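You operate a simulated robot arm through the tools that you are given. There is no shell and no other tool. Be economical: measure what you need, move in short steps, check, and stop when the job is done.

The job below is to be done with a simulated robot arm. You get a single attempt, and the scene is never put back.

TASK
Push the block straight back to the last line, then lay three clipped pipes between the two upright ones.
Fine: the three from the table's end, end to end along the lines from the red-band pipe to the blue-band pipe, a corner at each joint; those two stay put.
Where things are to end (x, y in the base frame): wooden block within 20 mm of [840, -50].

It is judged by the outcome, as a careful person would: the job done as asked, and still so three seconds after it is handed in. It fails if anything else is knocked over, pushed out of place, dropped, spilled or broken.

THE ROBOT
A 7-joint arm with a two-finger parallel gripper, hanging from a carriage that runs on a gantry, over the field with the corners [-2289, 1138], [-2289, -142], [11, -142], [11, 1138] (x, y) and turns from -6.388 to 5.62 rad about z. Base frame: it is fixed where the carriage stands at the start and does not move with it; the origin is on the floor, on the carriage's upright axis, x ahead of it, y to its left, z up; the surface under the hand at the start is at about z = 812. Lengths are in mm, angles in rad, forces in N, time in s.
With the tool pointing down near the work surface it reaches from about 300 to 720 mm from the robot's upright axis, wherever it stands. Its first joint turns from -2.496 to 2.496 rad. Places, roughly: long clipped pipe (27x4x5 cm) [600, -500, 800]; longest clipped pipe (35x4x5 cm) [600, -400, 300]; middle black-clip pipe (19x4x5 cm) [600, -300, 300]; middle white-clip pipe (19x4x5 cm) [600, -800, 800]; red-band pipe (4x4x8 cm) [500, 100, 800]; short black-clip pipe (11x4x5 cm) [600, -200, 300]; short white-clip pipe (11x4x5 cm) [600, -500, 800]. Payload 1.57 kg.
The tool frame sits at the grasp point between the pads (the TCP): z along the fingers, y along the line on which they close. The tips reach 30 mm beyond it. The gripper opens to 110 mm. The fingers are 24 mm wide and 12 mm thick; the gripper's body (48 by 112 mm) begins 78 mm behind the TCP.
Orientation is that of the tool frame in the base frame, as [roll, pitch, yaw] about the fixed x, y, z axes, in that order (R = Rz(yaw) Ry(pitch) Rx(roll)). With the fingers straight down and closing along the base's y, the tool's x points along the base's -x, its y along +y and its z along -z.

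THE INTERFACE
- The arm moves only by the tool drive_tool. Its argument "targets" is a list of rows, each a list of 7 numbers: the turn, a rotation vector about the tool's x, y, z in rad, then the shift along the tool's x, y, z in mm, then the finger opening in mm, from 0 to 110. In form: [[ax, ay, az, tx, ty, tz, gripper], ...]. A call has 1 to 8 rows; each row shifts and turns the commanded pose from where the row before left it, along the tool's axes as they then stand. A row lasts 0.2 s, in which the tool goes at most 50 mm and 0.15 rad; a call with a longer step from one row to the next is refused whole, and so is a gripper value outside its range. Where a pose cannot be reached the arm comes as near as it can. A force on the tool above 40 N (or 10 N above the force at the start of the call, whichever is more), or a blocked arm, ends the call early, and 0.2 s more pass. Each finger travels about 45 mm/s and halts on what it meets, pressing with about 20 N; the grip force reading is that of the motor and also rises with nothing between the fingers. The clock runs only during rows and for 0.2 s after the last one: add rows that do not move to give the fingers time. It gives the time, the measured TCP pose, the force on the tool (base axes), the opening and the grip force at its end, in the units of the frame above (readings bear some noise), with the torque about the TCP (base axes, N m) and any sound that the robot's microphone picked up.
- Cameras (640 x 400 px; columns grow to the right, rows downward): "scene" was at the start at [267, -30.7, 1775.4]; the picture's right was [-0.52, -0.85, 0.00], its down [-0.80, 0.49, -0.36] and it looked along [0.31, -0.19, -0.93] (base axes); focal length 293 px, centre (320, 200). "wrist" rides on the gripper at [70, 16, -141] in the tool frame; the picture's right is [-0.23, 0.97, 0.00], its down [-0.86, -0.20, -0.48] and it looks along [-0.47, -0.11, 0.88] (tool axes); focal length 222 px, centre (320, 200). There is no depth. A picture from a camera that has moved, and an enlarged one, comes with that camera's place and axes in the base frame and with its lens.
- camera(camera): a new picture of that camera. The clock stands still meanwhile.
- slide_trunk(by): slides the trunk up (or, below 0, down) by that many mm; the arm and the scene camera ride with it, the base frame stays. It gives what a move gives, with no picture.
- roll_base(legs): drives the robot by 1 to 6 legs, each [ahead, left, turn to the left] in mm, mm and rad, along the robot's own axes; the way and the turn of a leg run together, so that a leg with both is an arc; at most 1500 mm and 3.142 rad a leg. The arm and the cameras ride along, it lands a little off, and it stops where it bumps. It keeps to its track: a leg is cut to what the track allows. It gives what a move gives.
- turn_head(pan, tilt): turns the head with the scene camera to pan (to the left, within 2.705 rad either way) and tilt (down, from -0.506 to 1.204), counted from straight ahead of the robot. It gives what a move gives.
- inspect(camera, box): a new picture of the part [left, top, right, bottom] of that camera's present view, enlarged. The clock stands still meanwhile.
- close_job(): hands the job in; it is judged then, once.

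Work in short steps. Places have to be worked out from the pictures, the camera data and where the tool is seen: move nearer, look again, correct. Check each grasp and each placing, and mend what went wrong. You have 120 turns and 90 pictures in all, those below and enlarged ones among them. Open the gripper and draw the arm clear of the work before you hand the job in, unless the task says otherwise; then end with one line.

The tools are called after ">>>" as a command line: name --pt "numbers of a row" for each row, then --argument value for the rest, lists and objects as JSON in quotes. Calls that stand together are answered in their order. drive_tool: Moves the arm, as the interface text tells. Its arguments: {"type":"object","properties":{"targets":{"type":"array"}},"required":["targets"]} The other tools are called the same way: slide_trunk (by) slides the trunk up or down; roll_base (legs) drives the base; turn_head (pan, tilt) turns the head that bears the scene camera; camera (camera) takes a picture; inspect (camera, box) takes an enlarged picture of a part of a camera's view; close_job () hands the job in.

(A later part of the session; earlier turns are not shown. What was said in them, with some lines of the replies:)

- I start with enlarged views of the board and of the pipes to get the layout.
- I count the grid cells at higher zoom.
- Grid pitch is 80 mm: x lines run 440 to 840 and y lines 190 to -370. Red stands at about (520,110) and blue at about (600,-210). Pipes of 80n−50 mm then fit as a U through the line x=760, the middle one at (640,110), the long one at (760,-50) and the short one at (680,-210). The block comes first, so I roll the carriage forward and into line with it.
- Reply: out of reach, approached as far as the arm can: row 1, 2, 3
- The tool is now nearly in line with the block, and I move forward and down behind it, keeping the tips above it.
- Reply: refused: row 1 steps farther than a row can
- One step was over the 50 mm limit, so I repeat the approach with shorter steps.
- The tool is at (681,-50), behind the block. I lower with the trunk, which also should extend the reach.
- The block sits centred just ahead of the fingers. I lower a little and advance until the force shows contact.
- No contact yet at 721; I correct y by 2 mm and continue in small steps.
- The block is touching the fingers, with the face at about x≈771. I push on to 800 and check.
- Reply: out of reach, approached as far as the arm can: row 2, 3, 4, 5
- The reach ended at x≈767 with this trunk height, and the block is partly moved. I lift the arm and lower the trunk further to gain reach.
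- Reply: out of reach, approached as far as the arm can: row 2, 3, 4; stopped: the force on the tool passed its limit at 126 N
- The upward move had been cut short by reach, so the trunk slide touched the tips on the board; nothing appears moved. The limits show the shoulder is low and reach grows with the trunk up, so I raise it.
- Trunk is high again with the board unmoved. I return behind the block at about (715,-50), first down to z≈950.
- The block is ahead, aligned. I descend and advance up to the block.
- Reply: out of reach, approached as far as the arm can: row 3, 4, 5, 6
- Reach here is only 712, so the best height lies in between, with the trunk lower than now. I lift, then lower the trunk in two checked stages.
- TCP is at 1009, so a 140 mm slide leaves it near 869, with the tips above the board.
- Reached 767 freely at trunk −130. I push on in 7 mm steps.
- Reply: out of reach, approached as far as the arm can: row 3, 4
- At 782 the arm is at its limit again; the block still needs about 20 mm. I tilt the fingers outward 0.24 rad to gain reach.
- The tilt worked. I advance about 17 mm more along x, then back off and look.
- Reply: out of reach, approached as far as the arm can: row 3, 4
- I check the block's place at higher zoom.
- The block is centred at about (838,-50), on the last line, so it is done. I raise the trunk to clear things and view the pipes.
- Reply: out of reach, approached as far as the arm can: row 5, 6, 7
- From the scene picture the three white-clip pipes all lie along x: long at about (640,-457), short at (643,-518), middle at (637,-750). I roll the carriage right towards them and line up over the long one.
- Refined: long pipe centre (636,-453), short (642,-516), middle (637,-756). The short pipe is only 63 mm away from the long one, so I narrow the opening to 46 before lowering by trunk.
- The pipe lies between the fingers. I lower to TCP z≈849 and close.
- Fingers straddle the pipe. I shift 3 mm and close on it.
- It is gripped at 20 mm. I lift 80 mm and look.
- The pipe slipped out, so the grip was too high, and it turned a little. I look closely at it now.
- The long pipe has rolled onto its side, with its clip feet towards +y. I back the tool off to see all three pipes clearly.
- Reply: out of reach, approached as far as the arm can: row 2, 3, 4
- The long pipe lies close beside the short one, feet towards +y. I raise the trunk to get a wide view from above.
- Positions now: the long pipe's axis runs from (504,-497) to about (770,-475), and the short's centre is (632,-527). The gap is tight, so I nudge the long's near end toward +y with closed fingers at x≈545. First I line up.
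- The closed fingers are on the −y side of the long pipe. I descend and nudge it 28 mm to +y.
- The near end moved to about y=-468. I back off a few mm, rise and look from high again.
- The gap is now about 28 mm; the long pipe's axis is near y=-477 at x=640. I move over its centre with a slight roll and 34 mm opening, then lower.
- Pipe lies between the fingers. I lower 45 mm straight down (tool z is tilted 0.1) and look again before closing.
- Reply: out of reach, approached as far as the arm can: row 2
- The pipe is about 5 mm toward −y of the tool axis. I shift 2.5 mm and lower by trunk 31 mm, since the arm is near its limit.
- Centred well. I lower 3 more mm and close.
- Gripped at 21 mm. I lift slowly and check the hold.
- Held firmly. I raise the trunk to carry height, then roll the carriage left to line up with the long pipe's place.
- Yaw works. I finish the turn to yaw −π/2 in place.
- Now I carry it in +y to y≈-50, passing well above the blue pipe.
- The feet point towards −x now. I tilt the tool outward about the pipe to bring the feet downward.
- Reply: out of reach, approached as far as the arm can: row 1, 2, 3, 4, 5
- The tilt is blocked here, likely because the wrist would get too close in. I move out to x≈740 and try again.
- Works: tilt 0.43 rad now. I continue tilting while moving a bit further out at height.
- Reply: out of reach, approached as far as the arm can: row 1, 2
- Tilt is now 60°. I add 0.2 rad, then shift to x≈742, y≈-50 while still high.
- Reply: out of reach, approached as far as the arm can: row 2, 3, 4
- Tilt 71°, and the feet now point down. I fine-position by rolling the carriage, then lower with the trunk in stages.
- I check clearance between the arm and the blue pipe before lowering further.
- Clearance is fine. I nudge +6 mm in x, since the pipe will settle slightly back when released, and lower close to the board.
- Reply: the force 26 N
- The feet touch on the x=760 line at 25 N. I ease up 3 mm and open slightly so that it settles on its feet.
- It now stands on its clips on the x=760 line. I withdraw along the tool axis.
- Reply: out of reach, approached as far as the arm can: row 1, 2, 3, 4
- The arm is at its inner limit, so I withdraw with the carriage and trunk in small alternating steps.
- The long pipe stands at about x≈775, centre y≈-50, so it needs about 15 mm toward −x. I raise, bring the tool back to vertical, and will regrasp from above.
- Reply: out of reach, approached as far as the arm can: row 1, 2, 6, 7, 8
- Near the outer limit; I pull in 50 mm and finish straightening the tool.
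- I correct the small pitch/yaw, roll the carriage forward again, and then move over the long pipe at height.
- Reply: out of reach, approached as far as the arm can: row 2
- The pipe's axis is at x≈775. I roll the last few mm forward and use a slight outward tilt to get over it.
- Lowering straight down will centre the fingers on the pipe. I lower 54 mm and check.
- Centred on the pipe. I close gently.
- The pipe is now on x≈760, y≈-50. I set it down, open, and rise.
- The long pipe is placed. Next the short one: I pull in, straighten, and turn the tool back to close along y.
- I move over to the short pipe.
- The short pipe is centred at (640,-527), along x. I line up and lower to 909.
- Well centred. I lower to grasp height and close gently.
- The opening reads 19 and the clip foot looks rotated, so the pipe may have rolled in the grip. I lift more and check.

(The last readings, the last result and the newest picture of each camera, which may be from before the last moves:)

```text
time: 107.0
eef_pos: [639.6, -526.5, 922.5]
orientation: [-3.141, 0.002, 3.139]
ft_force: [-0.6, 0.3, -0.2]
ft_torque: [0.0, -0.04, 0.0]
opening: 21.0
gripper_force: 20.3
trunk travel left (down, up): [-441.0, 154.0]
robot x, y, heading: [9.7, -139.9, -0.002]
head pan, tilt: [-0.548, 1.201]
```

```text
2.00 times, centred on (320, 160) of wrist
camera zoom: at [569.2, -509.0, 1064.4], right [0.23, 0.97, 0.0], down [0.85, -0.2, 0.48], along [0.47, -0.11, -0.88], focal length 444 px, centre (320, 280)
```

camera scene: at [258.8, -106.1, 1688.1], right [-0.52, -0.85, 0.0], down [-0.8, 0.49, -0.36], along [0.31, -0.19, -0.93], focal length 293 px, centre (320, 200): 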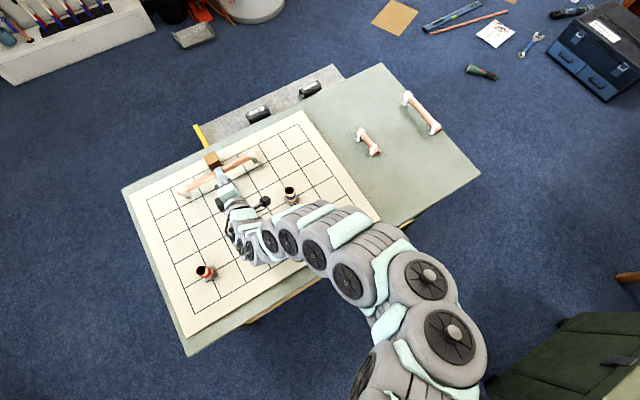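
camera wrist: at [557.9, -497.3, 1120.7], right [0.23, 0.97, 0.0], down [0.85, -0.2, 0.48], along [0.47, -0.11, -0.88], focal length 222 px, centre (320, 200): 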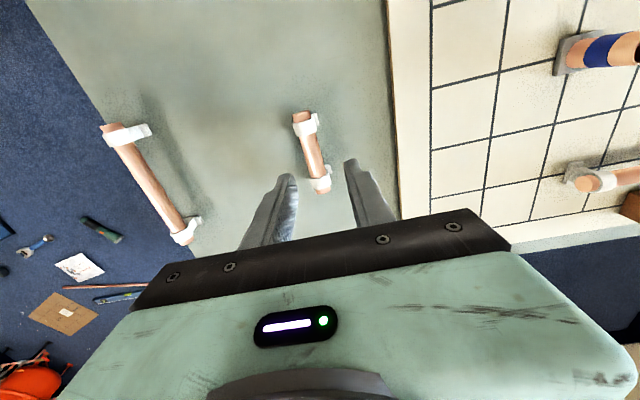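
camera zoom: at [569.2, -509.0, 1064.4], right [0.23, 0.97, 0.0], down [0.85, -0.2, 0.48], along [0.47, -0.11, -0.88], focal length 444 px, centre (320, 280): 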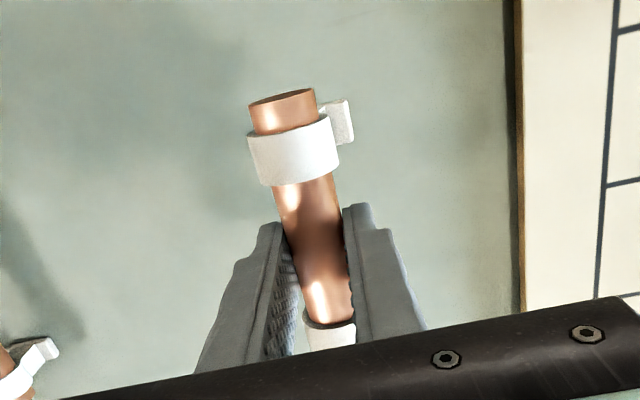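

The short pipe is held, just rolled by about 0.2 rad. I raise, carry it to above (680,-210), and compensate the roll with the tool.

>>> slide_trunk --by 60

>>> drive_tool --pt "0 0 0 -2 40 0 5" --pt "0 0 0 -6 45 0 5" --pt "0 0 0 -7 46 0 5" --pt "0 0 0 -7 46 0 5" --pt "0 0 0 -7 46 0 5" --pt "0 0 0 -6 46 0 5" --pt "0 0 0 -6 46 0 5" --pt "0 0 0 0 0 0 5"

>>> camera --camera "wrist"

```text
time: 108.0
eef_pos: [637.2, -526.4, 984.0]
orientation: [-3.139, 0.0, 3.138]
ft_force: [-0.3, 0.3, -1.0]
ft_torque: [-0.03, -0.01, 0.02]
opening: 20.7
gripper_force: 19.6
trunk travel left (down, up): [-501.0, 94.0]
robot x, y, heading: [14.0, -136.2, 0.006]
head pan, tilt: [-0.548, 1.201]
```

```text
time: 109.8
eef_pos: [680.0, -211.2, 981.5]
orientation: [-3.141, 0.0, 3.141]
ft_force: [-0.1, -0.7, -0.1]
ft_torque: [0.02, -0.01, 0.0]
opening: 20.9
gripper_force: 19.9
trunk travel left (down, up): [-501.0, 94.0]
robot x, y, heading: [11.7, -138.4, 0.0]
head pan, tilt: [-0.548, 1.201]
```

```text
32 pictures are left
camera wrist: at [611.0, -194.6, 1123.3], right [0.23, 0.97, 0.0], down [0.85, -0.2, 0.48], along [0.47, -0.11, -0.88], focal length 222 px, centre (320, 200)
```

wrist: 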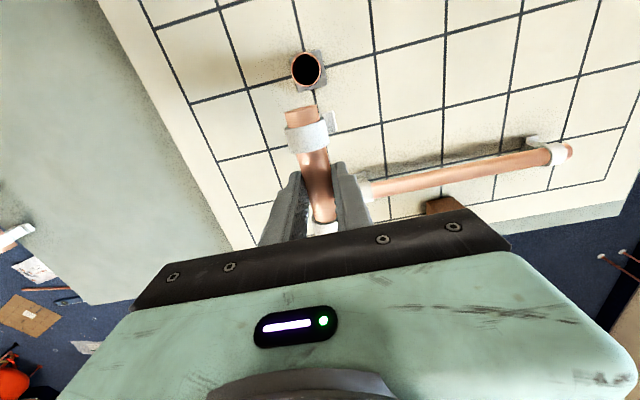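

I apply the roll compensation, then lower in stages.

>>> drive_tool --pt "0.1 0 0 0 0 0 5" --pt "0.1 0 0 0 0 0 5" --pt "0 0 0 0 0 0 5"

>>> slide_trunk --by -110

>>> camera --camera "wrist"

```text
time: 110.6
eef_pos: [679.9, -210.9, 982.8]
orientation: [-2.94, 0.001, 3.14]
ft_force: [0.1, -0.3, -1.3]
ft_torque: [-0.02, 0.01, 0.0]
opening: 21.1
gripper_force: 20.1
trunk travel left (down, up): [-501.0, 94.0]
robot x, y, heading: [7.8, -138.3, -0.002]
head pan, tilt: [-0.548, 1.201]
```

```text
time: 112.0
eef_pos: [682.3, -212.2, 872.4]
orientation: [-2.939, 0.0, 3.14]
ft_force: [0.1, 0.1, -0.2]
ft_torque: [-0.01, -0.01, -0.04]
opening: 20.8
gripper_force: 20.4
trunk travel left (down, up): [-391.0, 204.0]
robot x, y, heading: [13.5, -141.2, -0.001]
head pan, tilt: [-0.548, 1.201]
```

```text
31 pictures are left
camera wrist: at [611.1, -166.8, 1007.6], right [0.23, 0.95, -0.2], down [0.85, -0.1, 0.51], along [0.47, -0.28, -0.84], focal length 222 px, centre (320, 200)
```

wrist: 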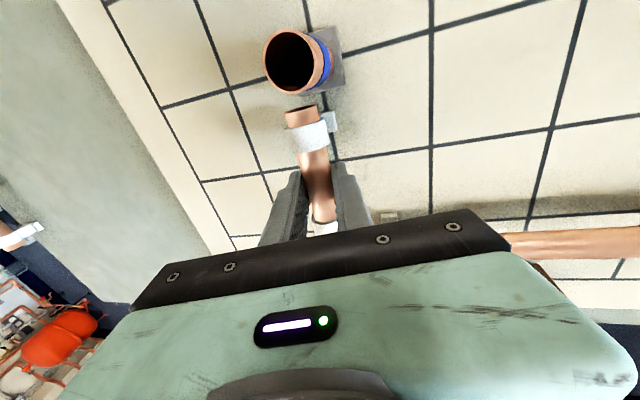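

It is above the line. I shift y by +2.5 and lower until the feet touch.

>>> drive_tool --pt "0 0 0 2 2.5 0 5" --pt "0 0 0 0 0 0 5"

>>> slide_trunk --by -15

>>> slide_trunk --by -4

>>> inspect --camera "wrist" --box '[220, 10, 420, 260]'

```text
time: 112.6
eef_pos: [679.2, -209.5, 873.5]
orientation: [-2.938, 0.001, 3.141]
ft_force: [0.4, -0.4, -0.7]
ft_torque: [0.0, 0.02, -0.01]
opening: 21.0
gripper_force: 19.6
trunk travel left (down, up): [-391.0, 204.0]
robot x, y, heading: [10.3, -141.0, 0.001]
head pan, tilt: [-0.548, 1.201]
```

```text
time: 113.3
eef_pos: [679.2, -208.4, 857.4]
orientation: [-2.94, 0.002, 3.138]
ft_force: [0.9, -2.3, 6.2]
ft_torque: [-0.1, -0.15, -0.04]
opening: 20.8
gripper_force: 19.5
trunk travel left (down, up): [-376.0, 219.0]
robot x, y, heading: [11.1, -141.5, 0.001]
head pan, tilt: [-0.548, 1.201]
```

```text
time: 113.8
eef_pos: [680.7, -209.4, 853.7]
orientation: [-2.938, 0.001, 3.14]
ft_force: [1.2, -3.5, 11.3]
ft_torque: [-0.03, -0.05, -0.01]
opening: 21.1
gripper_force: 20.3
trunk travel left (down, up): [-372.0, 223.0]
robot x, y, heading: [11.9, -138.0, 0.001]
head pan, tilt: [-0.548, 1.201]
```

```text
1.60 times, centred on (320, 135) of wrist
camera zoom: at [610.4, -165.1, 988.8], right [0.23, 0.95, -0.2], down [0.85, -0.1, 0.51], along [0.47, -0.28, -0.84], focal length 355 px, centre (320, 304)
```

zoom: 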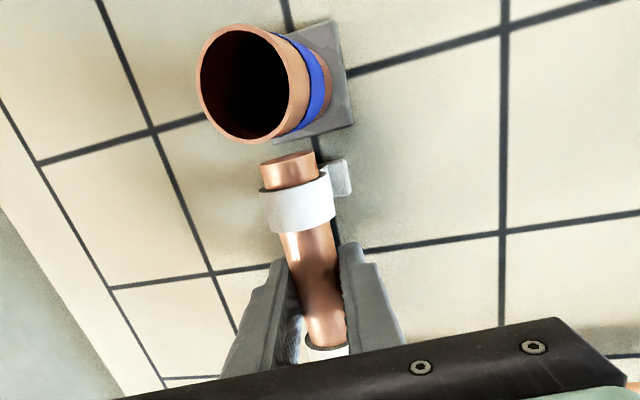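

Feet are down on the line. I open and withdraw along the tool axis.

>>> slide_trunk --by 1.5

>>> drive_tool --pt "0 0 0 0 0 0 25" --pt "0 0 0 0 0 0 30" --pt "0 0 0 0 0 0 40" --pt "0 0 0 0 0 0 40" --pt "0 0 0 0 0 -15 40" --pt "0 0 0 0 0 -20 40" --pt "0 0 0 0 0 -25 40"

>>> inspect --camera "wrist" --box '[220, 10, 420, 260]'

```text
time: 114.3
eef_pos: [677.8, -206.8, 853.7]
orientation: [-2.941, 0.001, 3.139]
ft_force: [0.6, 0.2, 1.4]
ft_torque: [0.03, -0.08, 0.01]
opening: 21.1
gripper_force: 20.0
trunk travel left (down, up): [-374.0, 221.0]
robot x, y, heading: [9.1, -136.7, -0.0]
head pan, tilt: [-0.548, 1.201]
```

```text
time: 115.9
eef_pos: [678.2, -196.7, 913.0]
orientation: [-2.94, 0.0, 3.14]
ft_force: [-0.6, -0.2, -0.2]
ft_torque: [-0.02, -0.04, 0.0]
opening: 40.1
gripper_force: 0.0
trunk travel left (down, up): [-374.0, 221.0]
robot x, y, heading: [7.8, -138.6, 0.004]
head pan, tilt: [-0.548, 1.201]
```

```text
1.60 times, centred on (320, 135) of wrist
camera zoom: at [609.0, -151.9, 1047.9], right [0.23, 0.95, -0.19], down [0.85, -0.1, 0.51], along [0.47, -0.28, -0.84], focal length 355 px, centre (320, 304)
```

zoom: 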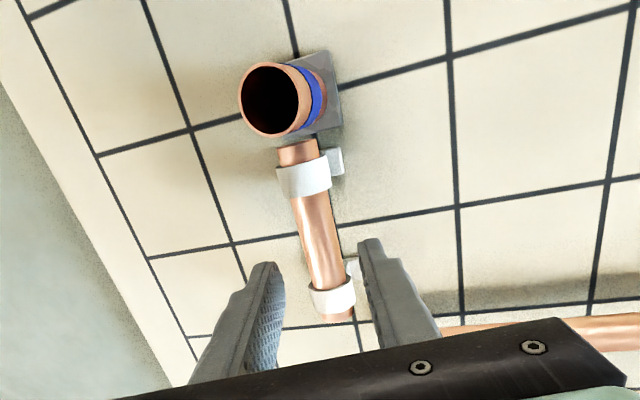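

The short pipe stands upright on the line between blue and the corner. Now the middle pipe at (637,-756), which needs an outward-leaning tool. I raise and travel towards it.

>>> slide_trunk --by 85

>>> drive_tool --pt "0 0 0 10 -46 9.3 40" --pt "0 0 0 12 -46 9.3 40" --pt "0 0 0 12 -46 9.3 40" --pt "0 0 0 12 -46 9.3 40" --pt "0 0 0 12 -46 9.3 40" --pt "0 0 0 6 -46 9.3 40" --pt "0 0 0 0 -46 9.3 40" --pt "0 0 0 0 0 0 40"

>>> drive_tool --pt "0 -0.11 0 0 -25 5 40" --pt "0 -0.11 0 0 -25 5 40" --pt "0 -0.11 0 0 -25 5 40" --pt "0 -0.11 0 0 -20 5 40" --pt "0 -0.11 0 0 0 0 40"

>>> camera --camera "wrist"

```text
time: 117.1
eef_pos: [677.6, -197.5, 997.5]
orientation: [-2.939, 0.0, 3.141]
ft_force: [1.0, -1.1, 0.1]
ft_torque: [-0.03, -0.04, 0.02]
opening: 40.2
gripper_force: 0.1
trunk travel left (down, up): [-459.0, 136.0]
robot x, y, heading: [10.4, -136.7, 0.001]
head pan, tilt: [-0.548, 1.201]
```

```text
time: 118.9
eef_pos: [614.6, -525.9, 1000.4]
orientation: [-2.939, -0.002, 3.141]
ft_force: [-0.2, 0.2, 0.2]
ft_torque: [-0.02, -0.05, -0.02]
opening: 40.0
gripper_force: 0.0
trunk travel left (down, up): [-459.0, 136.0]
robot x, y, heading: [12.0, -140.7, 0.003]
head pan, tilt: [-0.548, 1.201]
```

```text
time: 120.1
eef_pos: [618.7, -620.6, 998.9]
orientation: [-2.905, 0.54, -3.02]
ft_force: [0.5, -0.5, 0.3]
ft_torque: [0.03, 0.03, -0.03]
opening: 39.9
gripper_force: 0.0
trunk travel left (down, up): [-459.0, 136.0]
robot x, y, heading: [12.8, -138.5, 0.007]
head pan, tilt: [-0.548, 1.201]
```

```text
28 pictures are left
camera wrist: at [484.7, -587.9, 1077.8], right [0.19, 0.98, -0.08], down [0.48, -0.02, 0.88], along [0.86, -0.21, -0.47], focal length 222 px, centre (320, 200)
```

wrist: 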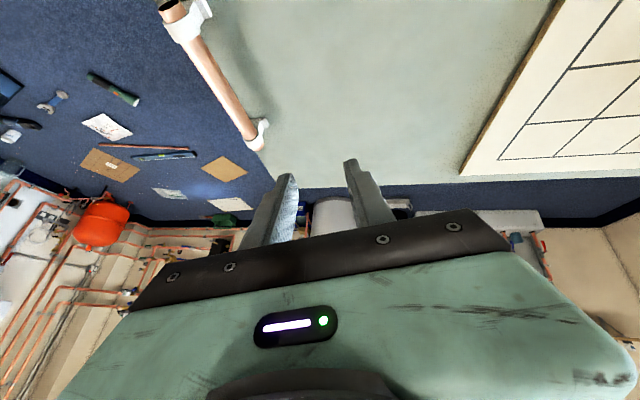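

Tool y remains square to the pipe. The middle pipe is at about (544 to 726, -752). I move over its grasp point.

>>> drive_tool --pt "0 0 0 8.7 -42 4.8 40" --pt "0 0 0 8.7 -42 4.8 40" --pt "0 0 0 8.7 -42 4.8 40" --pt "0 0 0 0 0 0 40"

>>> camera --camera "wrist"

```text
time: 121.1
eef_pos: [605.5, -740.2, 998.7]
orientation: [-2.905, 0.537, -3.019]
ft_force: [-0.1, 0.5, 0.4]
ft_torque: [0.01, 0.04, -0.01]
opening: 39.9
gripper_force: 0.0
out of reach, approached as far as the arm can: row 3
trunk travel left (down, up): [-459.0, 136.0]
robot x, y, heading: [9.2, -136.8, -0.001]
head pan, tilt: [-0.548, 1.201]
```

```text
27 pictures are left
camera wrist: at [471.4, -706.5, 1077.1], right [0.19, 0.98, -0.08], down [0.48, -0.02, 0.88], along [0.86, -0.21, -0.47], focal length 222 px, centre (320, 200)
```

wrist: 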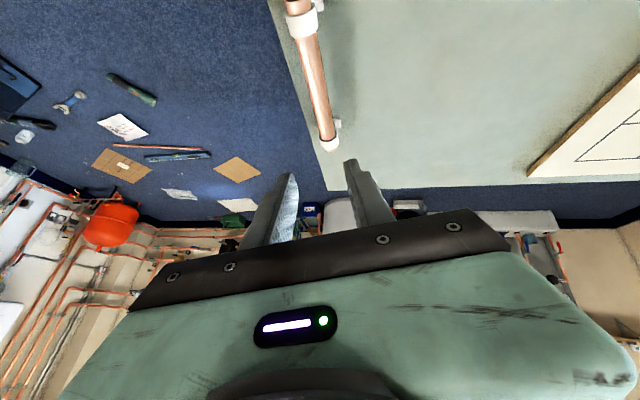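

The pipe measures at y≈-758 from here. I roll the carriage to its limit, lean a bit more, and shift the last 15 mm.

>>> roll_base --legs '[[2, -6, 0]]'

>>> drive_tool --pt "0.05 -0.1 0 0 0 0 40" --pt "0 0 0 1.5 -12 2 40" --pt "0 0 0 0 0 0 40"

>>> slide_trunk --by -80

>>> camera --camera "wrist"

```text
time: 121.8
eef_pos: [604.5, -741.0, 997.2]
orientation: [-2.904, 0.537, -3.021]
ft_force: [-0.7, 0.7, -0.3]
ft_torque: [0.01, 0.01, 0.03]
opening: 39.8
gripper_force: 0.0
trunk travel left (down, up): [-459.0, 136.0]
robot x, y, heading: [11.1, -139.1, 0.004]
head pan, tilt: [-0.548, 1.201]
```

```text
time: 122.6
eef_pos: [602.4, -752.7, 998.4]
orientation: [-2.839, 0.634, -2.988]
ft_force: [-0.1, 0.5, -0.3]
ft_torque: [-0.02, 0.0, -0.02]
opening: 40.2
gripper_force: 0.0
trunk travel left (down, up): [-459.0, 136.0]
robot x, y, heading: [10.8, -138.9, 0.002]
head pan, tilt: [-0.548, 1.201]
```

```text
time: 123.8
eef_pos: [603.4, -753.1, 918.0]
orientation: [-2.839, 0.634, -2.988]
ft_force: [-0.2, -0.6, -0.3]
ft_torque: [-0.02, 0.0, 0.01]
opening: 40.0
gripper_force: 0.1
trunk travel left (down, up): [-379.0, 216.0]
robot x, y, heading: [9.9, -137.2, 0.003]
head pan, tilt: [-0.548, 1.201]
```

```text
26 pictures are left
camera wrist: at [462.8, -715.4, 981.9], right [0.21, 0.97, -0.1], down [0.39, 0.01, 0.92], along [0.9, -0.23, -0.37], focal length 222 px, centre (320, 200)
```

wrist: 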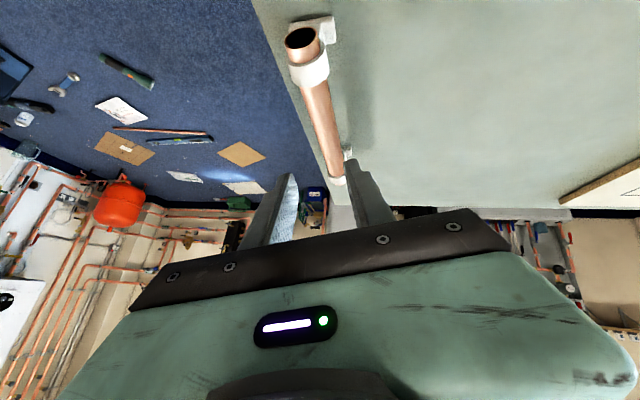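

The pipe's y≈-757 matches the tool. I widen to 50 mm and lower 56 mm straight down, then check.

>>> drive_tool --pt "0 0 0 0 -1 0 50" --pt "0 0 0 0 0 0 50"

>>> slide_trunk --by -56

>>> inspect --camera "wrist" --box '[220, 0, 420, 250]'

```text
time: 124.4
eef_pos: [602.3, -754.0, 918.7]
orientation: [-2.838, 0.632, -2.991]
ft_force: [-0.4, -0.4, 0.7]
ft_torque: [0.01, 0.01, 0.03]
opening: 50.0
gripper_force: 0.1
trunk travel left (down, up): [-379.0, 216.0]
robot x, y, heading: [8.6, -139.9, -0.003]
head pan, tilt: [-0.548, 1.201]
```

```text
time: 125.4
eef_pos: [602.0, -753.4, 863.1]
orientation: [-2.839, 0.634, -2.991]
ft_force: [-0.5, -0.5, -0.4]
ft_torque: [0.01, -0.01, 0.01]
opening: 50.2
gripper_force: 0.1
trunk travel left (down, up): [-323.0, 272.0]
robot x, y, heading: [13.0, -135.8, -0.003]
head pan, tilt: [-0.548, 1.201]
```

```text
1.60 times, centred on (320, 125) of wrist
camera zoom: at [462.8, -716.4, 926.1], right [0.21, 0.97, -0.1], down [0.39, 0.01, 0.92], along [0.9, -0.23, -0.37], focal length 355 px, centre (320, 320)
```

zoom: 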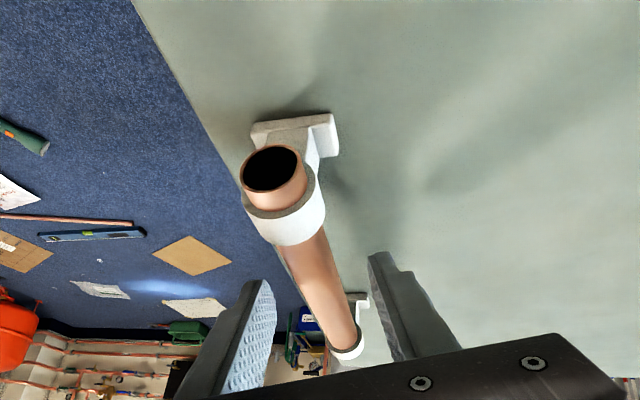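

Centred. I lower 7 mm more and close gently.

>>> slide_trunk --by -8

>>> drive_tool --pt "0 0 0 0 0 0 40" --pt "0 0 0 0 0 0 30" --pt "0 0 0 0 0 0 25" --pt "0 0 0 0 0 0 21" --pt "0 0 0 0 0 0 15" --pt "0 0 0 0 0 0 10" --pt "0 0 0 0 0 0 5"

>>> inspect --camera "wrist" --box '[220, 0, 420, 250]'

```text
time: 126.0
eef_pos: [602.3, -754.2, 854.2]
orientation: [-2.838, 0.634, -2.99]
ft_force: [0.7, -0.2, 0.5]
ft_torque: [0.0, 0.01, 0.0]
opening: 50.0
gripper_force: 0.1
trunk travel left (down, up): [-315.0, 280.0]
robot x, y, heading: [6.8, -138.0, -0.0]
head pan, tilt: [-0.548, 1.201]
```

```text
time: 127.5
eef_pos: [602.8, -753.1, 854.2]
orientation: [-2.838, 0.635, -2.988]
ft_force: [-0.5, 0.8, 0.8]
ft_torque: [0.0, 0.04, 0.0]
opening: 20.9
gripper_force: 20.3
trunk travel left (down, up): [-315.0, 280.0]
robot x, y, heading: [10.9, -134.2, 0.003]
head pan, tilt: [-0.548, 1.201]
```

```text
1.60 times, centred on (320, 125) of wrist
camera zoom: at [462.6, -716.4, 918.0], right [0.21, 0.97, -0.1], down [0.39, 0.01, 0.92], along [0.9, -0.23, -0.37], focal length 355 px, centre (320, 320)
```

zoom: 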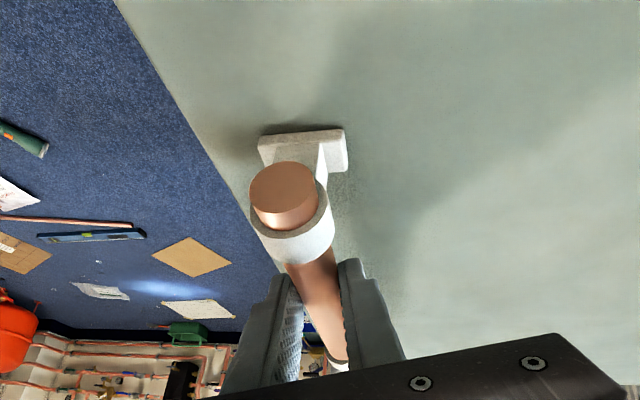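

Gripped well with feet flat. This leaning pose would bring the gripper near the red pipe at the goal, so I set the pipe down at y≈-500 first and regrasp it vertically. Lifting now.

>>> slide_trunk --by 50

>>> drive_tool --pt "0 0 0 -2.6 20 -4.4 5" --pt "0 0 0 -5.2 41 -8.8 5" --pt "0 0 0 -5.2 41 -8.8 5" --pt "0 0 0 -5.2 41 -8.8 5" --pt "0 0 0 -5.2 41 -8.8 5" --pt "0 0 0 -5.2 41 -8.8 5" --pt "0 0 0 -2.6 20 -4.4 5" --pt "0 0 0 0 0 0 5"

>>> inspect --camera "wrist" --box '[220, 0, 420, 250]'

```text
time: 128.5
eef_pos: [603.0, -752.9, 903.7]
orientation: [-2.839, 0.633, -2.989]
ft_force: [-0.7, -0.6, -1.3]
ft_torque: [0.01, 0.0, -0.04]
opening: 21.2
gripper_force: 20.1
trunk travel left (down, up): [-365.0, 230.0]
robot x, y, heading: [14.5, -140.8, 0.0]
head pan, tilt: [-0.548, 1.201]
```

```text
time: 130.3
eef_pos: [602.9, -500.0, 903.9]
orientation: [-2.836, 0.633, -2.991]
ft_force: [1.1, -0.1, -0.2]
ft_torque: [0.0, 0.08, 0.01]
opening: 21.1
gripper_force: 20.6
trunk travel left (down, up): [-365.0, 230.0]
robot x, y, heading: [9.2, -134.8, 0.001]
head pan, tilt: [-0.548, 1.201]
```

```text
1.60 times, centred on (320, 125) of wrist
camera zoom: at [462.2, -463.1, 967.7], right [0.21, 0.97, -0.1], down [0.39, 0.01, 0.92], along [0.9, -0.23, -0.37], focal length 355 px, centre (320, 320)
```

zoom: 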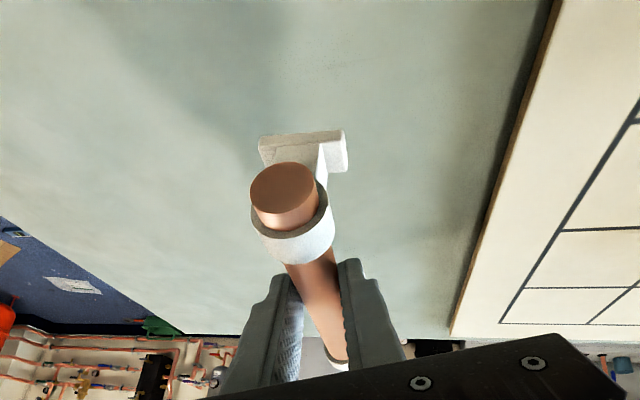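

Held steady. I lower it back onto the table at y≈-503.

>>> slide_trunk --by -47

>>> slide_trunk --by -3

>>> drive_tool --pt "0 0 0 0 0 0 24" --pt "0 0 0 0 0 0 28" --pt "0 0 0 0 0 0 36" --pt "0 0 0 0 0 0 46" --pt "0 0 0 0 0 -12 46" --pt "0 0 0 0 0 -15 46" --pt "0 0 0 0 0 -20 46" --pt "0 0 0 0 0 -20 46"

>>> camera --camera "wrist"

```text
time: 131.2
eef_pos: [602.7, -501.2, 856.1]
orientation: [-2.838, 0.633, -2.99]
ft_force: [1.0, 0.1, -1.1]
ft_torque: [-0.01, 0.04, 0.0]
opening: 21.2
gripper_force: 20.5
trunk travel left (down, up): [-318.0, 277.0]
robot x, y, heading: [12.8, -139.4, 0.006]
head pan, tilt: [-0.548, 1.201]
```

```text
time: 131.7
eef_pos: [602.7, -501.4, 854.9]
orientation: [-2.838, 0.632, -2.988]
ft_force: [-1.1, 1.4, 4.4]
ft_torque: [0.04, 0.35, -0.01]
opening: 20.8
gripper_force: 20.2
trunk travel left (down, up): [-315.0, 280.0]
robot x, y, heading: [4.8, -136.4, -0.003]
head pan, tilt: [-0.548, 1.201]
```

```text
time: 133.5
eef_pos: [562.4, -486.6, 904.3]
orientation: [-2.84, 0.636, -2.991]
ft_force: [0.9, 0.2, -0.8]
ft_torque: [-0.04, 0.02, -0.01]
opening: 46.1
gripper_force: 0.1
trunk travel left (down, up): [-315.0, 280.0]
robot x, y, heading: [10.7, -138.2, 0.002]
head pan, tilt: [-0.548, 1.201]
```

```text
22 pictures are left
camera wrist: at [421.7, -449.2, 969.0], right [0.21, 0.97, -0.1], down [0.39, 0.01, 0.92], along [0.9, -0.23, -0.37], focal length 222 px, centre (320, 200)
```

wrist: 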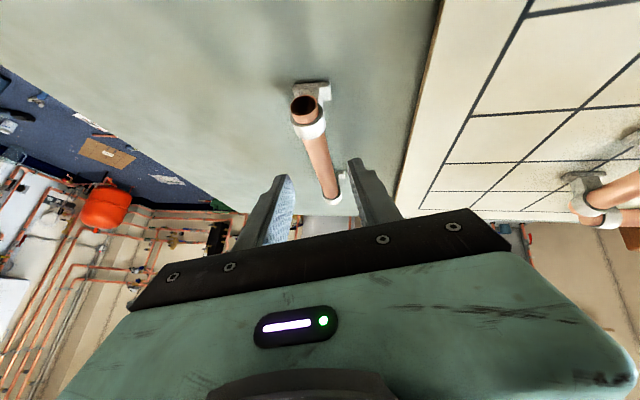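

The middle pipe stands upright there. I raise and straighten the tool to vertical.

>>> slide_trunk --by 80

>>> drive_tool --pt "-0.05 0.1 0 0 0 0 46" --pt "0 0.14 0 0 0 0 46" --pt "0 0.14 0 0 0 0 46" --pt "0 0.14 0 0 0 0 46" --pt "0 0.13 0 0 0 0 46" --pt "-0.1 0 0 0 0 0 46" --pt "-0.1 0 0 0 0 0 46" --pt "0 0 0 -20 0 0 46"

```text
time: 134.7
eef_pos: [561.5, -487.0, 985.1]
orientation: [-2.838, 0.633, -2.989]
ft_force: [-0.6, -0.1, -0.4]
ft_torque: [0.0, -0.01, -0.04]
opening: 46.1
gripper_force: 0.2
trunk travel left (down, up): [-395.0, 200.0]
robot x, y, heading: [11.7, -135.4, -0.0]
head pan, tilt: [-0.548, 1.201]
```

```text
time: 136.4
eef_pos: [582.1, -486.3, 985.1]
orientation: [-3.14, 0.0, 3.138]
ft_force: [-1.3, -0.3, 0.4]
ft_torque: [0.02, -0.04, 0.01]
opening: 46.0
gripper_force: 0.0
trunk travel left (down, up): [-395.0, 200.0]
robot x, y, heading: [9.3, -137.1, 0.0]
head pan, tilt: [-0.548, 1.201]
```

Vertical again. I move towards the pipe's centre, (637,-504), and look.

>>> drive_tool --pt "0 0 0 -28 -8 0 44" --pt "0 0 0 -26 -9 0 44" --pt "0 0 0 0 0 0 44"

>>> camera --camera "wrist"

```text
time: 137.2
eef_pos: [637.3, -502.2, 986.6]
orientation: [-3.139, 0.002, 3.14]
ft_force: [-0.2, 0.1, -0.6]
ft_torque: [0.0, 0.05, -0.05]
opening: 44.2
gripper_force: 0.1
trunk travel left (down, up): [-395.0, 200.0]
robot x, y, heading: [9.2, -136.4, -0.004]
head pan, tilt: [-0.548, 1.201]
```

```text
21 pictures are left
camera wrist: at [567.1, -486.3, 1126.9], right [0.23, 0.97, 0.0], down [0.85, -0.2, 0.48], along [0.47, -0.11, -0.88], focal length 222 px, centre (320, 200)
```

wrist: 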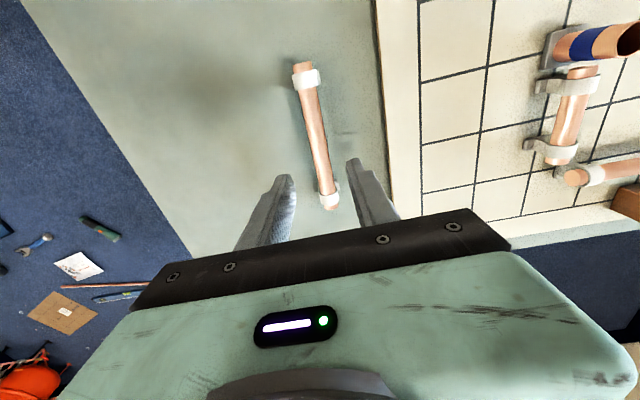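

Middle pipe's centre is at (640,-505), slightly yawed. I align, lower to 906 and check centring.

>>> drive_tool --pt "0 0 0.02 -3 -3 0 44" --pt "0 0 0 0 0 0 44"

>>> slide_trunk --by -82

>>> inspect --camera "wrist" --box '[220, 60, 420, 260]'

```text
time: 137.8
eef_pos: [639.0, -507.1, 984.1]
orientation: [-3.141, 0.0, 3.119]
ft_force: [-0.2, -0.1, -0.4]
ft_torque: [0.01, 0.02, -0.02]
opening: 44.1
gripper_force: 0.0
trunk travel left (down, up): [-395.0, 200.0]
robot x, y, heading: [12.1, -140.1, 0.002]
head pan, tilt: [-0.548, 1.201]
```

```text
time: 139.0
eef_pos: [639.0, -505.8, 903.6]
orientation: [-3.14, 0.0, 3.117]
ft_force: [0.3, -0.4, 0.5]
ft_torque: [-0.01, 0.04, 0.0]
opening: 44.2
gripper_force: 0.1
trunk travel left (down, up): [-313.0, 282.0]
robot x, y, heading: [7.8, -140.3, -0.002]
head pan, tilt: [-0.548, 1.201]
```

```text
2.00 times, centred on (320, 160) of wrist
camera zoom: at [570.2, -488.0, 1044.5], right [0.25, 0.97, 0.0], down [0.85, -0.22, 0.48], along [0.46, -0.12, -0.88], focal length 444 px, centre (320, 280)
```

zoom: 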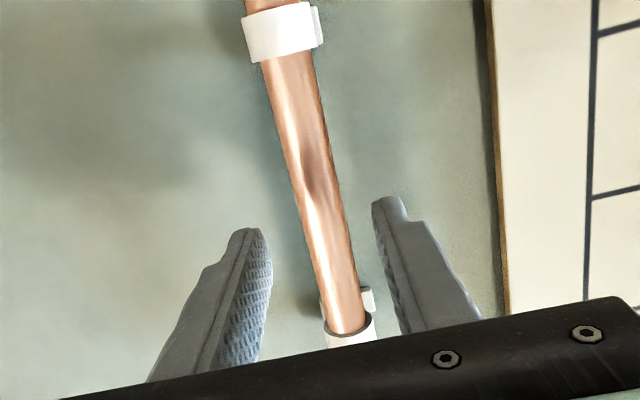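

Centred. I lower to 849 and close gently, in small steps.

>>> slide_trunk --by -54

>>> drive_tool --pt "0 0 0 0 0 0 34" --pt "0 0 0 0 0 0 28" --pt "0 0 0 0 0 0 25" --pt "0 0 0 0 0 0 22" --pt "0 0 0 0 0 0 19" --pt "0 0 0 0 0 0 15" --pt "0 0 0 0 0 0 10"

>>> inspect --camera "wrist" --box '[220, 10, 420, 260]'

```text
time: 140.0
eef_pos: [639.4, -506.0, 848.6]
orientation: [-3.14, 0.001, 3.117]
ft_force: [0.2, -0.1, -1.0]
ft_torque: [0.01, -0.01, -0.03]
opening: 43.9
gripper_force: 0.0
trunk travel left (down, up): [-259.0, 336.0]
robot x, y, heading: [9.6, -134.1, -0.001]
head pan, tilt: [-0.548, 1.201]
```

```text
time: 141.6
eef_pos: [638.9, -506.7, 848.7]
orientation: [-3.14, 0.001, 3.12]
ft_force: [1.4, 0.2, 0.1]
ft_torque: [0.01, 0.09, -0.37]
opening: 18.3
gripper_force: 20.3
trunk travel left (down, up): [-259.0, 336.0]
robot x, y, heading: [8.1, -139.8, -0.002]
head pan, tilt: [-0.548, 1.201]
```

```text
1.60 times, centred on (320, 135) of wrist
camera zoom: at [570.0, -487.9, 990.4], right [0.25, 0.97, 0.0], down [0.85, -0.22, 0.48], along [0.46, -0.12, -0.88], focal length 355 px, centre (320, 304)
```

zoom: 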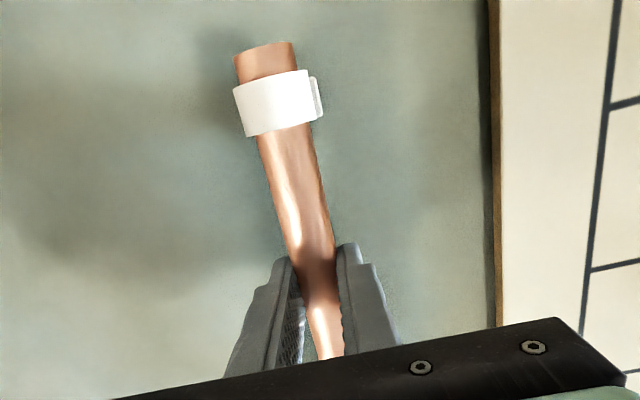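

Opening 18 with a twisting torque is not a clean grip, and the table is likely a few mm lower than the board. I reopen, lower 6 mm and check.

>>> drive_tool --pt "0 0 0 0 0 0 24" --pt "0 0 0 0 0 0 30" --pt "0 0 0 0 0 0 36" --pt "0 0 0 0 0 0 36"

>>> inspect --camera "wrist" --box '[220, 10, 420, 260]'

```text
time: 142.6
eef_pos: [638.6, -506.5, 848.4]
orientation: [-3.14, 0.001, 3.119]
ft_force: [0.5, 0.7, 0.2]
ft_torque: [-0.02, -0.03, 0.01]
opening: 36.0
gripper_force: 0.0
trunk travel left (down, up): [-259.0, 336.0]
robot x, y, heading: [9.3, -141.0, 0.002]
head pan, tilt: [-0.548, 1.201]
```

```text
1.60 times, centred on (320, 135) of wrist
camera zoom: at [570.0, -487.9, 990.3], right [0.25, 0.97, 0.0], down [0.85, -0.22, 0.48], along [0.46, -0.12, -0.88], focal length 355 px, centre (320, 304)
```

zoom: 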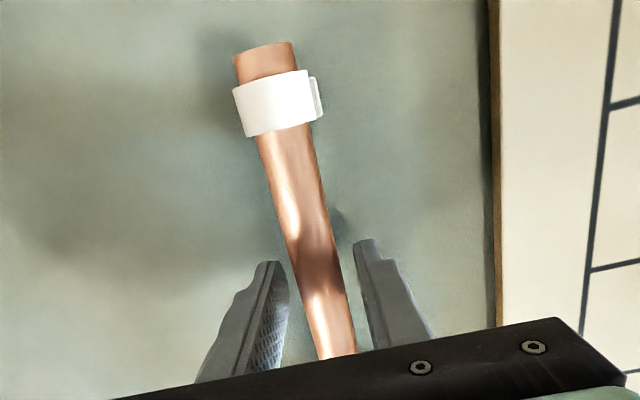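

Still upright. I lower 6 mm, shift 1.5 mm toward it and close again.

>>> drive_tool --pt "0 0 0 0 1.5 3 34" --pt "0 0 0 0 0 3 34" --pt "0 0 0 0 0 0 28" --pt "0 0 0 0 0 0 25" --pt "0 0 0 0 0 0 22" --pt "0 0 0 0 0 0 18" --pt "0 0 0 0 0 0 12" --pt "0 0 0 0 0 0 8"

>>> drive_tool --pt "0 0 0 0 0 0 8" --pt "0 0 0 0 0 0 5"

```text
time: 144.4
eef_pos: [639.6, -505.3, 841.4]
orientation: [-3.141, 0.0, 3.119]
ft_force: [-0.3, 0.5, 1.7]
ft_torque: [0.04, 0.08, -0.33]
opening: 18.4
gripper_force: 20.3
trunk travel left (down, up): [-259.0, 336.0]
robot x, y, heading: [10.1, -138.8, 0.003]
head pan, tilt: [-0.548, 1.201]
```

```text
time: 145.0
eef_pos: [638.9, -504.5, 841.9]
orientation: [-3.14, 0.002, 3.12]
ft_force: [0.3, 0.2, -0.8]
ft_torque: [-0.01, 0.0, -0.31]
opening: 19.2
gripper_force: 20.2
trunk travel left (down, up): [-259.0, 336.0]
robot x, y, heading: [11.9, -137.4, -0.003]
head pan, tilt: [-0.548, 1.201]
```

The grip shows a yaw torque, so the pads and pipe are misaligned. I rotate the tool slightly toward relief.

>>> drive_tool --pt "0 0 0.03 0 0 0 5" --pt "0 0 0 0 0 0 5" --pt "0 0 0 0 0 0 5"

```text
time: 145.8
eef_pos: [638.9, -503.3, 843.1]
orientation: [-3.141, 0.001, 3.089]
ft_force: [-0.7, 0.5, 0.0]
ft_torque: [-0.02, 0.02, -0.31]
opening: 19.4
gripper_force: 19.9
trunk travel left (down, up): [-259.0, 336.0]
robot x, y, heading: [11.2, -138.0, 0.001]
head pan, tilt: [-0.548, 1.201]
```

No change. I lift very slowly and watch the opening.

>>> drive_tool --pt "0 0 0 0 0 -2 5" --pt "0 0 0 0 0 -3 5" --pt "0 0 0 0 0 -4 5" --pt "0 0 0 0 0 -4 5" --pt "0 0 0 0 0 0 5"

>>> inspect --camera "wrist" --box '[220, 10, 420, 260]'

```text
time: 147.0
eef_pos: [637.9, -503.9, 856.1]
orientation: [-3.14, -0.003, 3.09]
ft_force: [-0.6, -0.1, -1.0]
ft_torque: [0.0, -0.02, -0.01]
opening: 20.7
gripper_force: 19.8
trunk travel left (down, up): [-259.0, 336.0]
robot x, y, heading: [8.6, -137.9, -0.0]
head pan, tilt: [-0.548, 1.201]
```

```text
1.60 times, centred on (320, 135) of wrist
camera zoom: at [570.2, -484.1, 997.1], right [0.28, 0.96, 0.0], down [0.84, -0.24, 0.48], along [0.46, -0.13, -0.88], focal length 355 px, centre (320, 304)
```

zoom: 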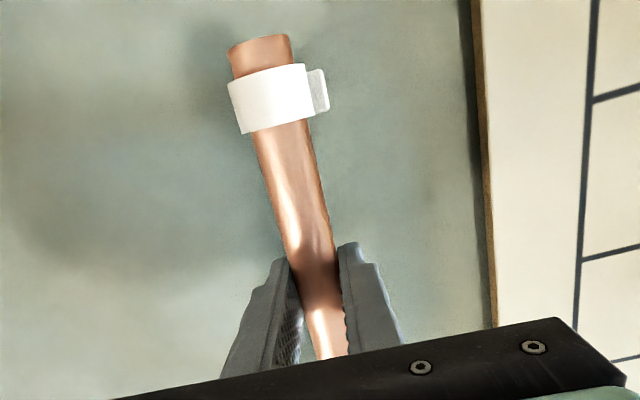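

Lifted cleanly at 20.7 mm with the torque gone. I raise to carry height.

>>> slide_trunk --by 190

>>> drive_tool --pt "0 0 -0.025 0 0 20 5" --pt "0 0 -0.025 0 0 20 5" --pt "0 0 0 0 0 15 5" --pt "0 0 0 0 0 0 5"

>>> roll_base --legs '[[0, 300, 0]]'

```text
time: 149.1
eef_pos: [639.1, -504.9, 1045.3]
orientation: [-3.139, 0.0, 3.089]
ft_force: [-0.5, 0.5, -1.9]
ft_torque: [-0.02, 0.02, -0.01]
opening: 21.2
gripper_force: 20.5
trunk travel left (down, up): [-449.0, 146.0]
robot x, y, heading: [11.2, -137.3, -0.002]
head pan, tilt: [-0.548, 1.201]
```

```text
time: 150.1
eef_pos: [637.9, -504.8, 990.7]
orientation: [-3.139, 0.0, 3.141]
ft_force: [0.0, -0.1, 0.2]
ft_torque: [0.01, 0.0, -0.01]
opening: 20.8
gripper_force: 19.1
trunk travel left (down, up): [-449.0, 146.0]
robot x, y, heading: [9.8, -138.1, -0.003]
head pan, tilt: [-0.548, 1.201]
```

```text
time: 152.1
eef_pos: [638.8, -204.5, 992.3]
orientation: [-3.14, 0.001, 3.14]
ft_force: [-0.3, -0.1, -0.4]
ft_torque: [0.01, 0.02, -0.02]
opening: 21.0
gripper_force: 19.8
trunk travel left (down, up): [-449.0, 146.0]
robot x, y, heading: [12.2, 159.9, 0.005]
head pan, tilt: [-0.548, 1.201]
```

Carriage moved well; I roll the remaining 314 mm and look at the goal line.

>>> roll_base --legs '[[0, 314, 0]]'

>>> camera --camera "wrist"

```text
time: 154.2
eef_pos: [638.5, 112.7, 990.7]
orientation: [-3.138, 0.001, -3.141]
ft_force: [-0.2, 0.3, -2.0]
ft_torque: [0.0, 0.0, 0.01]
opening: 21.3
gripper_force: 19.6
trunk travel left (down, up): [-449.0, 146.0]
robot x, y, heading: [9.7, 475.5, -0.0]
head pan, tilt: [-0.548, 1.201]
```

```text
16 pictures are left
camera wrist: at [568.5, 129.2, 1132.7], right [0.23, 0.97, 0.0], down [0.86, -0.2, 0.48], along [0.47, -0.11, -0.88], focal length 222 px, centre (320, 200)
```

wrist: 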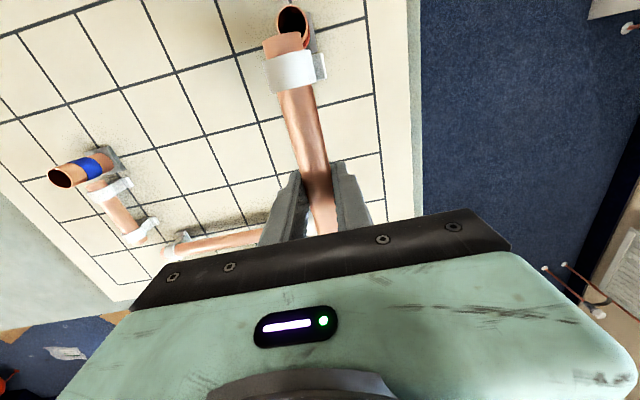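

The near end is at x≈548, clear of the red pipe's base. I correct y by −2, apply small yaw and roll corrections, and lower in stages.

>>> drive_tool --pt "0 0 -0.02 -2 -2 0 5" --pt "0.1 0 0 0 0 0 5" --pt "0 0 0 0 0 0 5"

>>> slide_trunk --by -115

>>> camera --camera "wrist"

```text
time: 155.0
eef_pos: [640.3, 110.7, 991.7]
orientation: [-3.039, -0.001, -3.123]
ft_force: [-0.4, 1.1, -1.4]
ft_torque: [0.04, 0.01, -0.01]
opening: 21.1
gripper_force: 20.2
trunk travel left (down, up): [-449.0, 146.0]
robot x, y, heading: [13.6, 478.8, 0.005]
head pan, tilt: [-0.548, 1.201]
```

```text
time: 156.5
eef_pos: [639.4, 109.7, 876.2]
orientation: [-3.04, -0.001, -3.122]
ft_force: [0.2, 0.5, -1.1]
ft_torque: [-0.02, -0.01, 0.01]
opening: 21.2
gripper_force: 20.1
trunk travel left (down, up): [-334.0, 261.0]
robot x, y, heading: [10.7, 473.3, 0.0]
head pan, tilt: [-0.548, 1.201]
```

```text
15 pictures are left
camera wrist: at [570.1, 140.0, 1015.5], right [0.21, 0.97, -0.1], down [0.86, -0.13, 0.5], along [0.47, -0.19, -0.86], focal length 222 px, centre (320, 200)
```

wrist: 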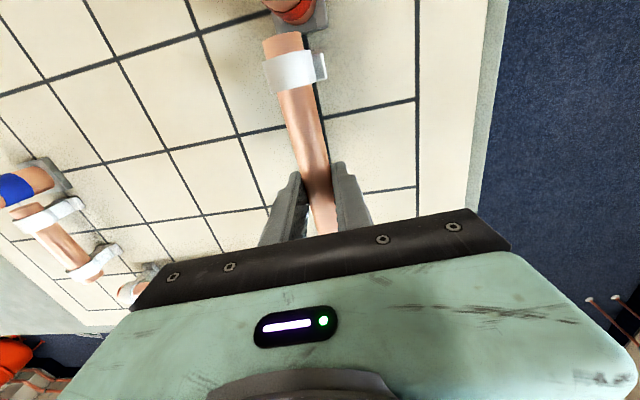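

Aligned: near end at (549,109). I lower until the feet touch.

>>> slide_trunk --by -18

>>> slide_trunk --by -5

```text
time: 157.1
eef_pos: [640.2, 110.3, 858.4]
orientation: [-3.038, 0.0, -3.122]
ft_force: [0.2, 0.3, -1.4]
ft_torque: [-0.03, -0.02, 0.0]
opening: 21.0
gripper_force: 19.8
trunk travel left (down, up): [-316.0, 279.0]
robot x, y, heading: [10.8, 476.9, 0.001]
head pan, tilt: [-0.548, 1.201]
```

```text
time: 157.7
eef_pos: [640.6, 110.0, 854.2]
orientation: [-3.039, 0.001, -3.122]
ft_force: [-0.5, 0.2, 5.9]
ft_torque: [-0.06, -0.25, -0.28]
opening: 20.3
gripper_force: 20.8
trunk travel left (down, up): [-311.0, 284.0]
robot x, y, heading: [7.9, 477.9, 0.004]
head pan, tilt: [-0.548, 1.201]
```

Feet have touched, at 6 N. I lower 2 mm more, then open and withdraw along the tool axis.

>>> slide_trunk --by -2

>>> drive_tool --pt "0 0 0 0 0 0 24" --pt "0 0 0 0 0 0 30" --pt "0 0 0 0 0 0 40" --pt "0 0 0 0 0 0 40" --pt "0 0 0 0 0 -10 40" --pt "0 0 0 0 0 -15 40" --pt "0 0 0 0 0 -15 40"

>>> slide_trunk --by 120

>>> camera --camera "wrist"

```text
time: 158.2
eef_pos: [640.5, 109.6, 851.9]
orientation: [-3.039, -0.001, -3.122]
ft_force: [-1.0, 1.8, 9.1]
ft_torque: [-0.12, 0.05, -0.41]
opening: 20.0
gripper_force: 20.4
trunk travel left (down, up): [-309.0, 286.0]
robot x, y, heading: [8.6, 481.0, 0.006]
head pan, tilt: [-0.548, 1.201]
```

```text
time: 159.8
eef_pos: [640.9, 114.5, 891.2]
orientation: [-3.039, 0.0, -3.123]
ft_force: [-0.8, -0.5, -0.1]
ft_torque: [-0.02, 0.02, 0.02]
opening: 40.0
gripper_force: 0.1
trunk travel left (down, up): [-309.0, 286.0]
robot x, y, heading: [10.2, 476.3, 0.005]
head pan, tilt: [-0.548, 1.201]
```

```text
time: 161.3
eef_pos: [639.0, 113.9, 1011.2]
orientation: [-3.038, -0.001, -3.123]
ft_force: [0.8, -0.5, 0.3]
ft_torque: [-0.01, 0.02, 0.0]
opening: 40.1
gripper_force: 0.0
trunk travel left (down, up): [-429.0, 166.0]
robot x, y, heading: [5.9, 477.2, -0.004]
head pan, tilt: [-0.548, 1.201]
```

```text
14 pictures are left
camera wrist: at [569.5, 143.8, 1149.8], right [0.21, 0.97, -0.1], down [0.86, -0.13, 0.5], along [0.47, -0.19, -0.86], focal length 222 px, centre (320, 200)
```

wrist: 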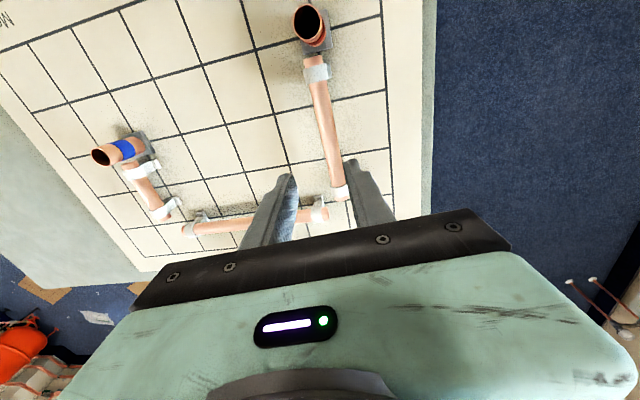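

All three are in place. I move the arm clear towards +y and check the whole layout with the scene camera.

>>> roll_base --legs '[[0, 250, 0]]'

>>> turn_head --pan -0.9 --tilt 0.75

>>> camera --camera "scene"

```text
time: 163.1
eef_pos: [638.4, 361.5, 1010.6]
orientation: [-3.041, -0.001, -3.121]
ft_force: [0.5, 0.9, -0.3]
ft_torque: [-0.01, 0.04, 0.01]
opening: 39.7
gripper_force: 0.1
trunk travel left (down, up): [-429.0, 166.0]
robot x, y, heading: [6.7, 728.6, 0.003]
head pan, tilt: [-0.548, 1.201]
```

```text
time: 164.0
eef_pos: [640.0, 361.7, 1010.4]
orientation: [-3.039, 0.001, -3.123]
ft_force: [0.8, 1.0, -0.5]
ft_torque: [0.04, -0.03, 0.01]
opening: 39.9
gripper_force: 0.1
trunk travel left (down, up): [-429.0, 166.0]
robot x, y, heading: [10.2, 722.4, 0.003]
head pan, tilt: [-0.901, 0.75]
```

```text
13 pictures are left
camera scene: at [279.4, 659.7, 1767.3], right [-0.78, -0.62, 0.0], down [-0.43, 0.53, -0.73], along [0.46, -0.57, -0.68], focal length 293 px, centre (320, 200)
```

scene: 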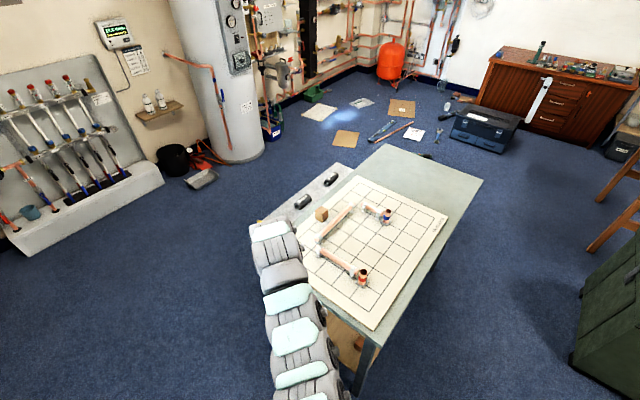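

>>> inspect --camera "scene" --box '[290, 180, 460, 330]'

```text
2.67 times, centred on (375, 255) of scene
camera zoom: at [279.4, 659.7, 1767.3], right [-0.78, -0.62, 0.0], down [-0.43, 0.53, -0.73], along [0.46, -0.57, -0.68], focal length 781 px, centre (173, 53)
```

zoom: 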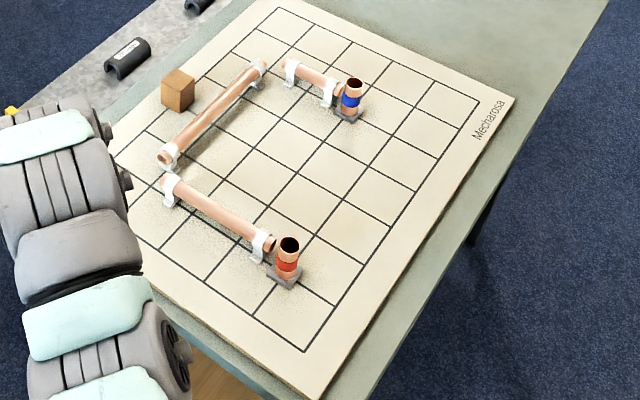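

The U is complete and everything stands. One closer look at the short pipe and the blue and red bases.

>>> inspect --camera "scene" --box '[350, 190, 410, 235]'

>>> inspect --camera "scene" --box '[310, 230, 385, 300]'

```text
8.89 times, centred on (380, 212) of scene
camera zoom: at [279.4, 659.7, 1767.3], right [-0.78, -0.62, 0.0], down [-0.43, 0.53, -0.73], along [0.46, -0.57, -0.68], focal length 2603 px, centre (-213, 89)
```

zoom: 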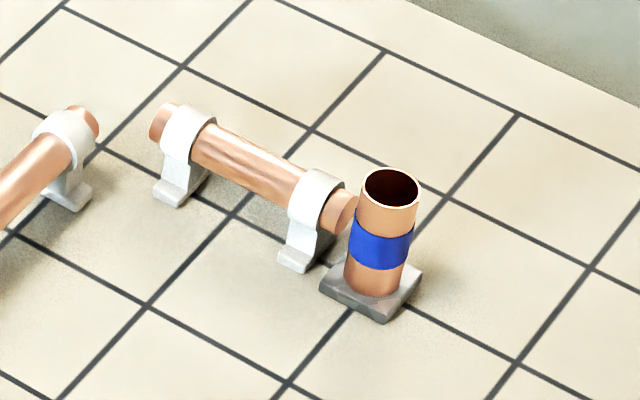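

```text
5.71 times, centred on (348, 265) of scene
camera zoom: at [279.4, 659.7, 1767.3], right [-0.78, -0.62, 0.0], down [-0.43, 0.53, -0.73], along [0.46, -0.57, -0.68], focal length 1673 px, centre (163, -171)
```

zoom: 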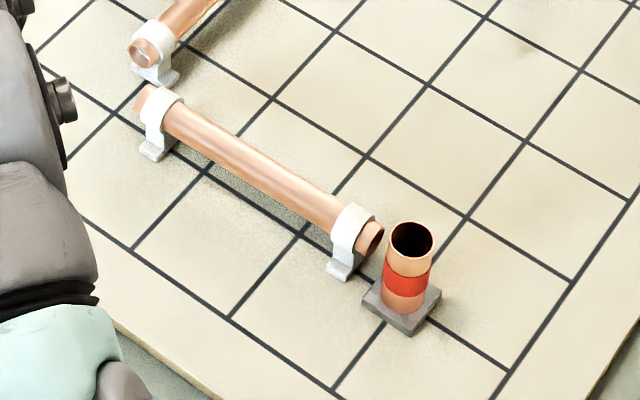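

Everything stands on its lines: the block is on the last line, both uprights are in place, the three pipes form the U, and the arm is clear with the gripper open. I hand the job in.

>>> close_job

```text
The job is handed in.
```

The block is on the last line at about (838, -50), and the middle, long and short white-clip pipes run end to end from red to blue along the lines with a corner at each joint; each sits within about 5 mm of its line, and the uprights were not moved. The long pipe tipped onto its side on my first grasp (I stood it back on its clips before placing it), and the fingertips once pressed the board at 126 N; I saw no movement or damage from either.
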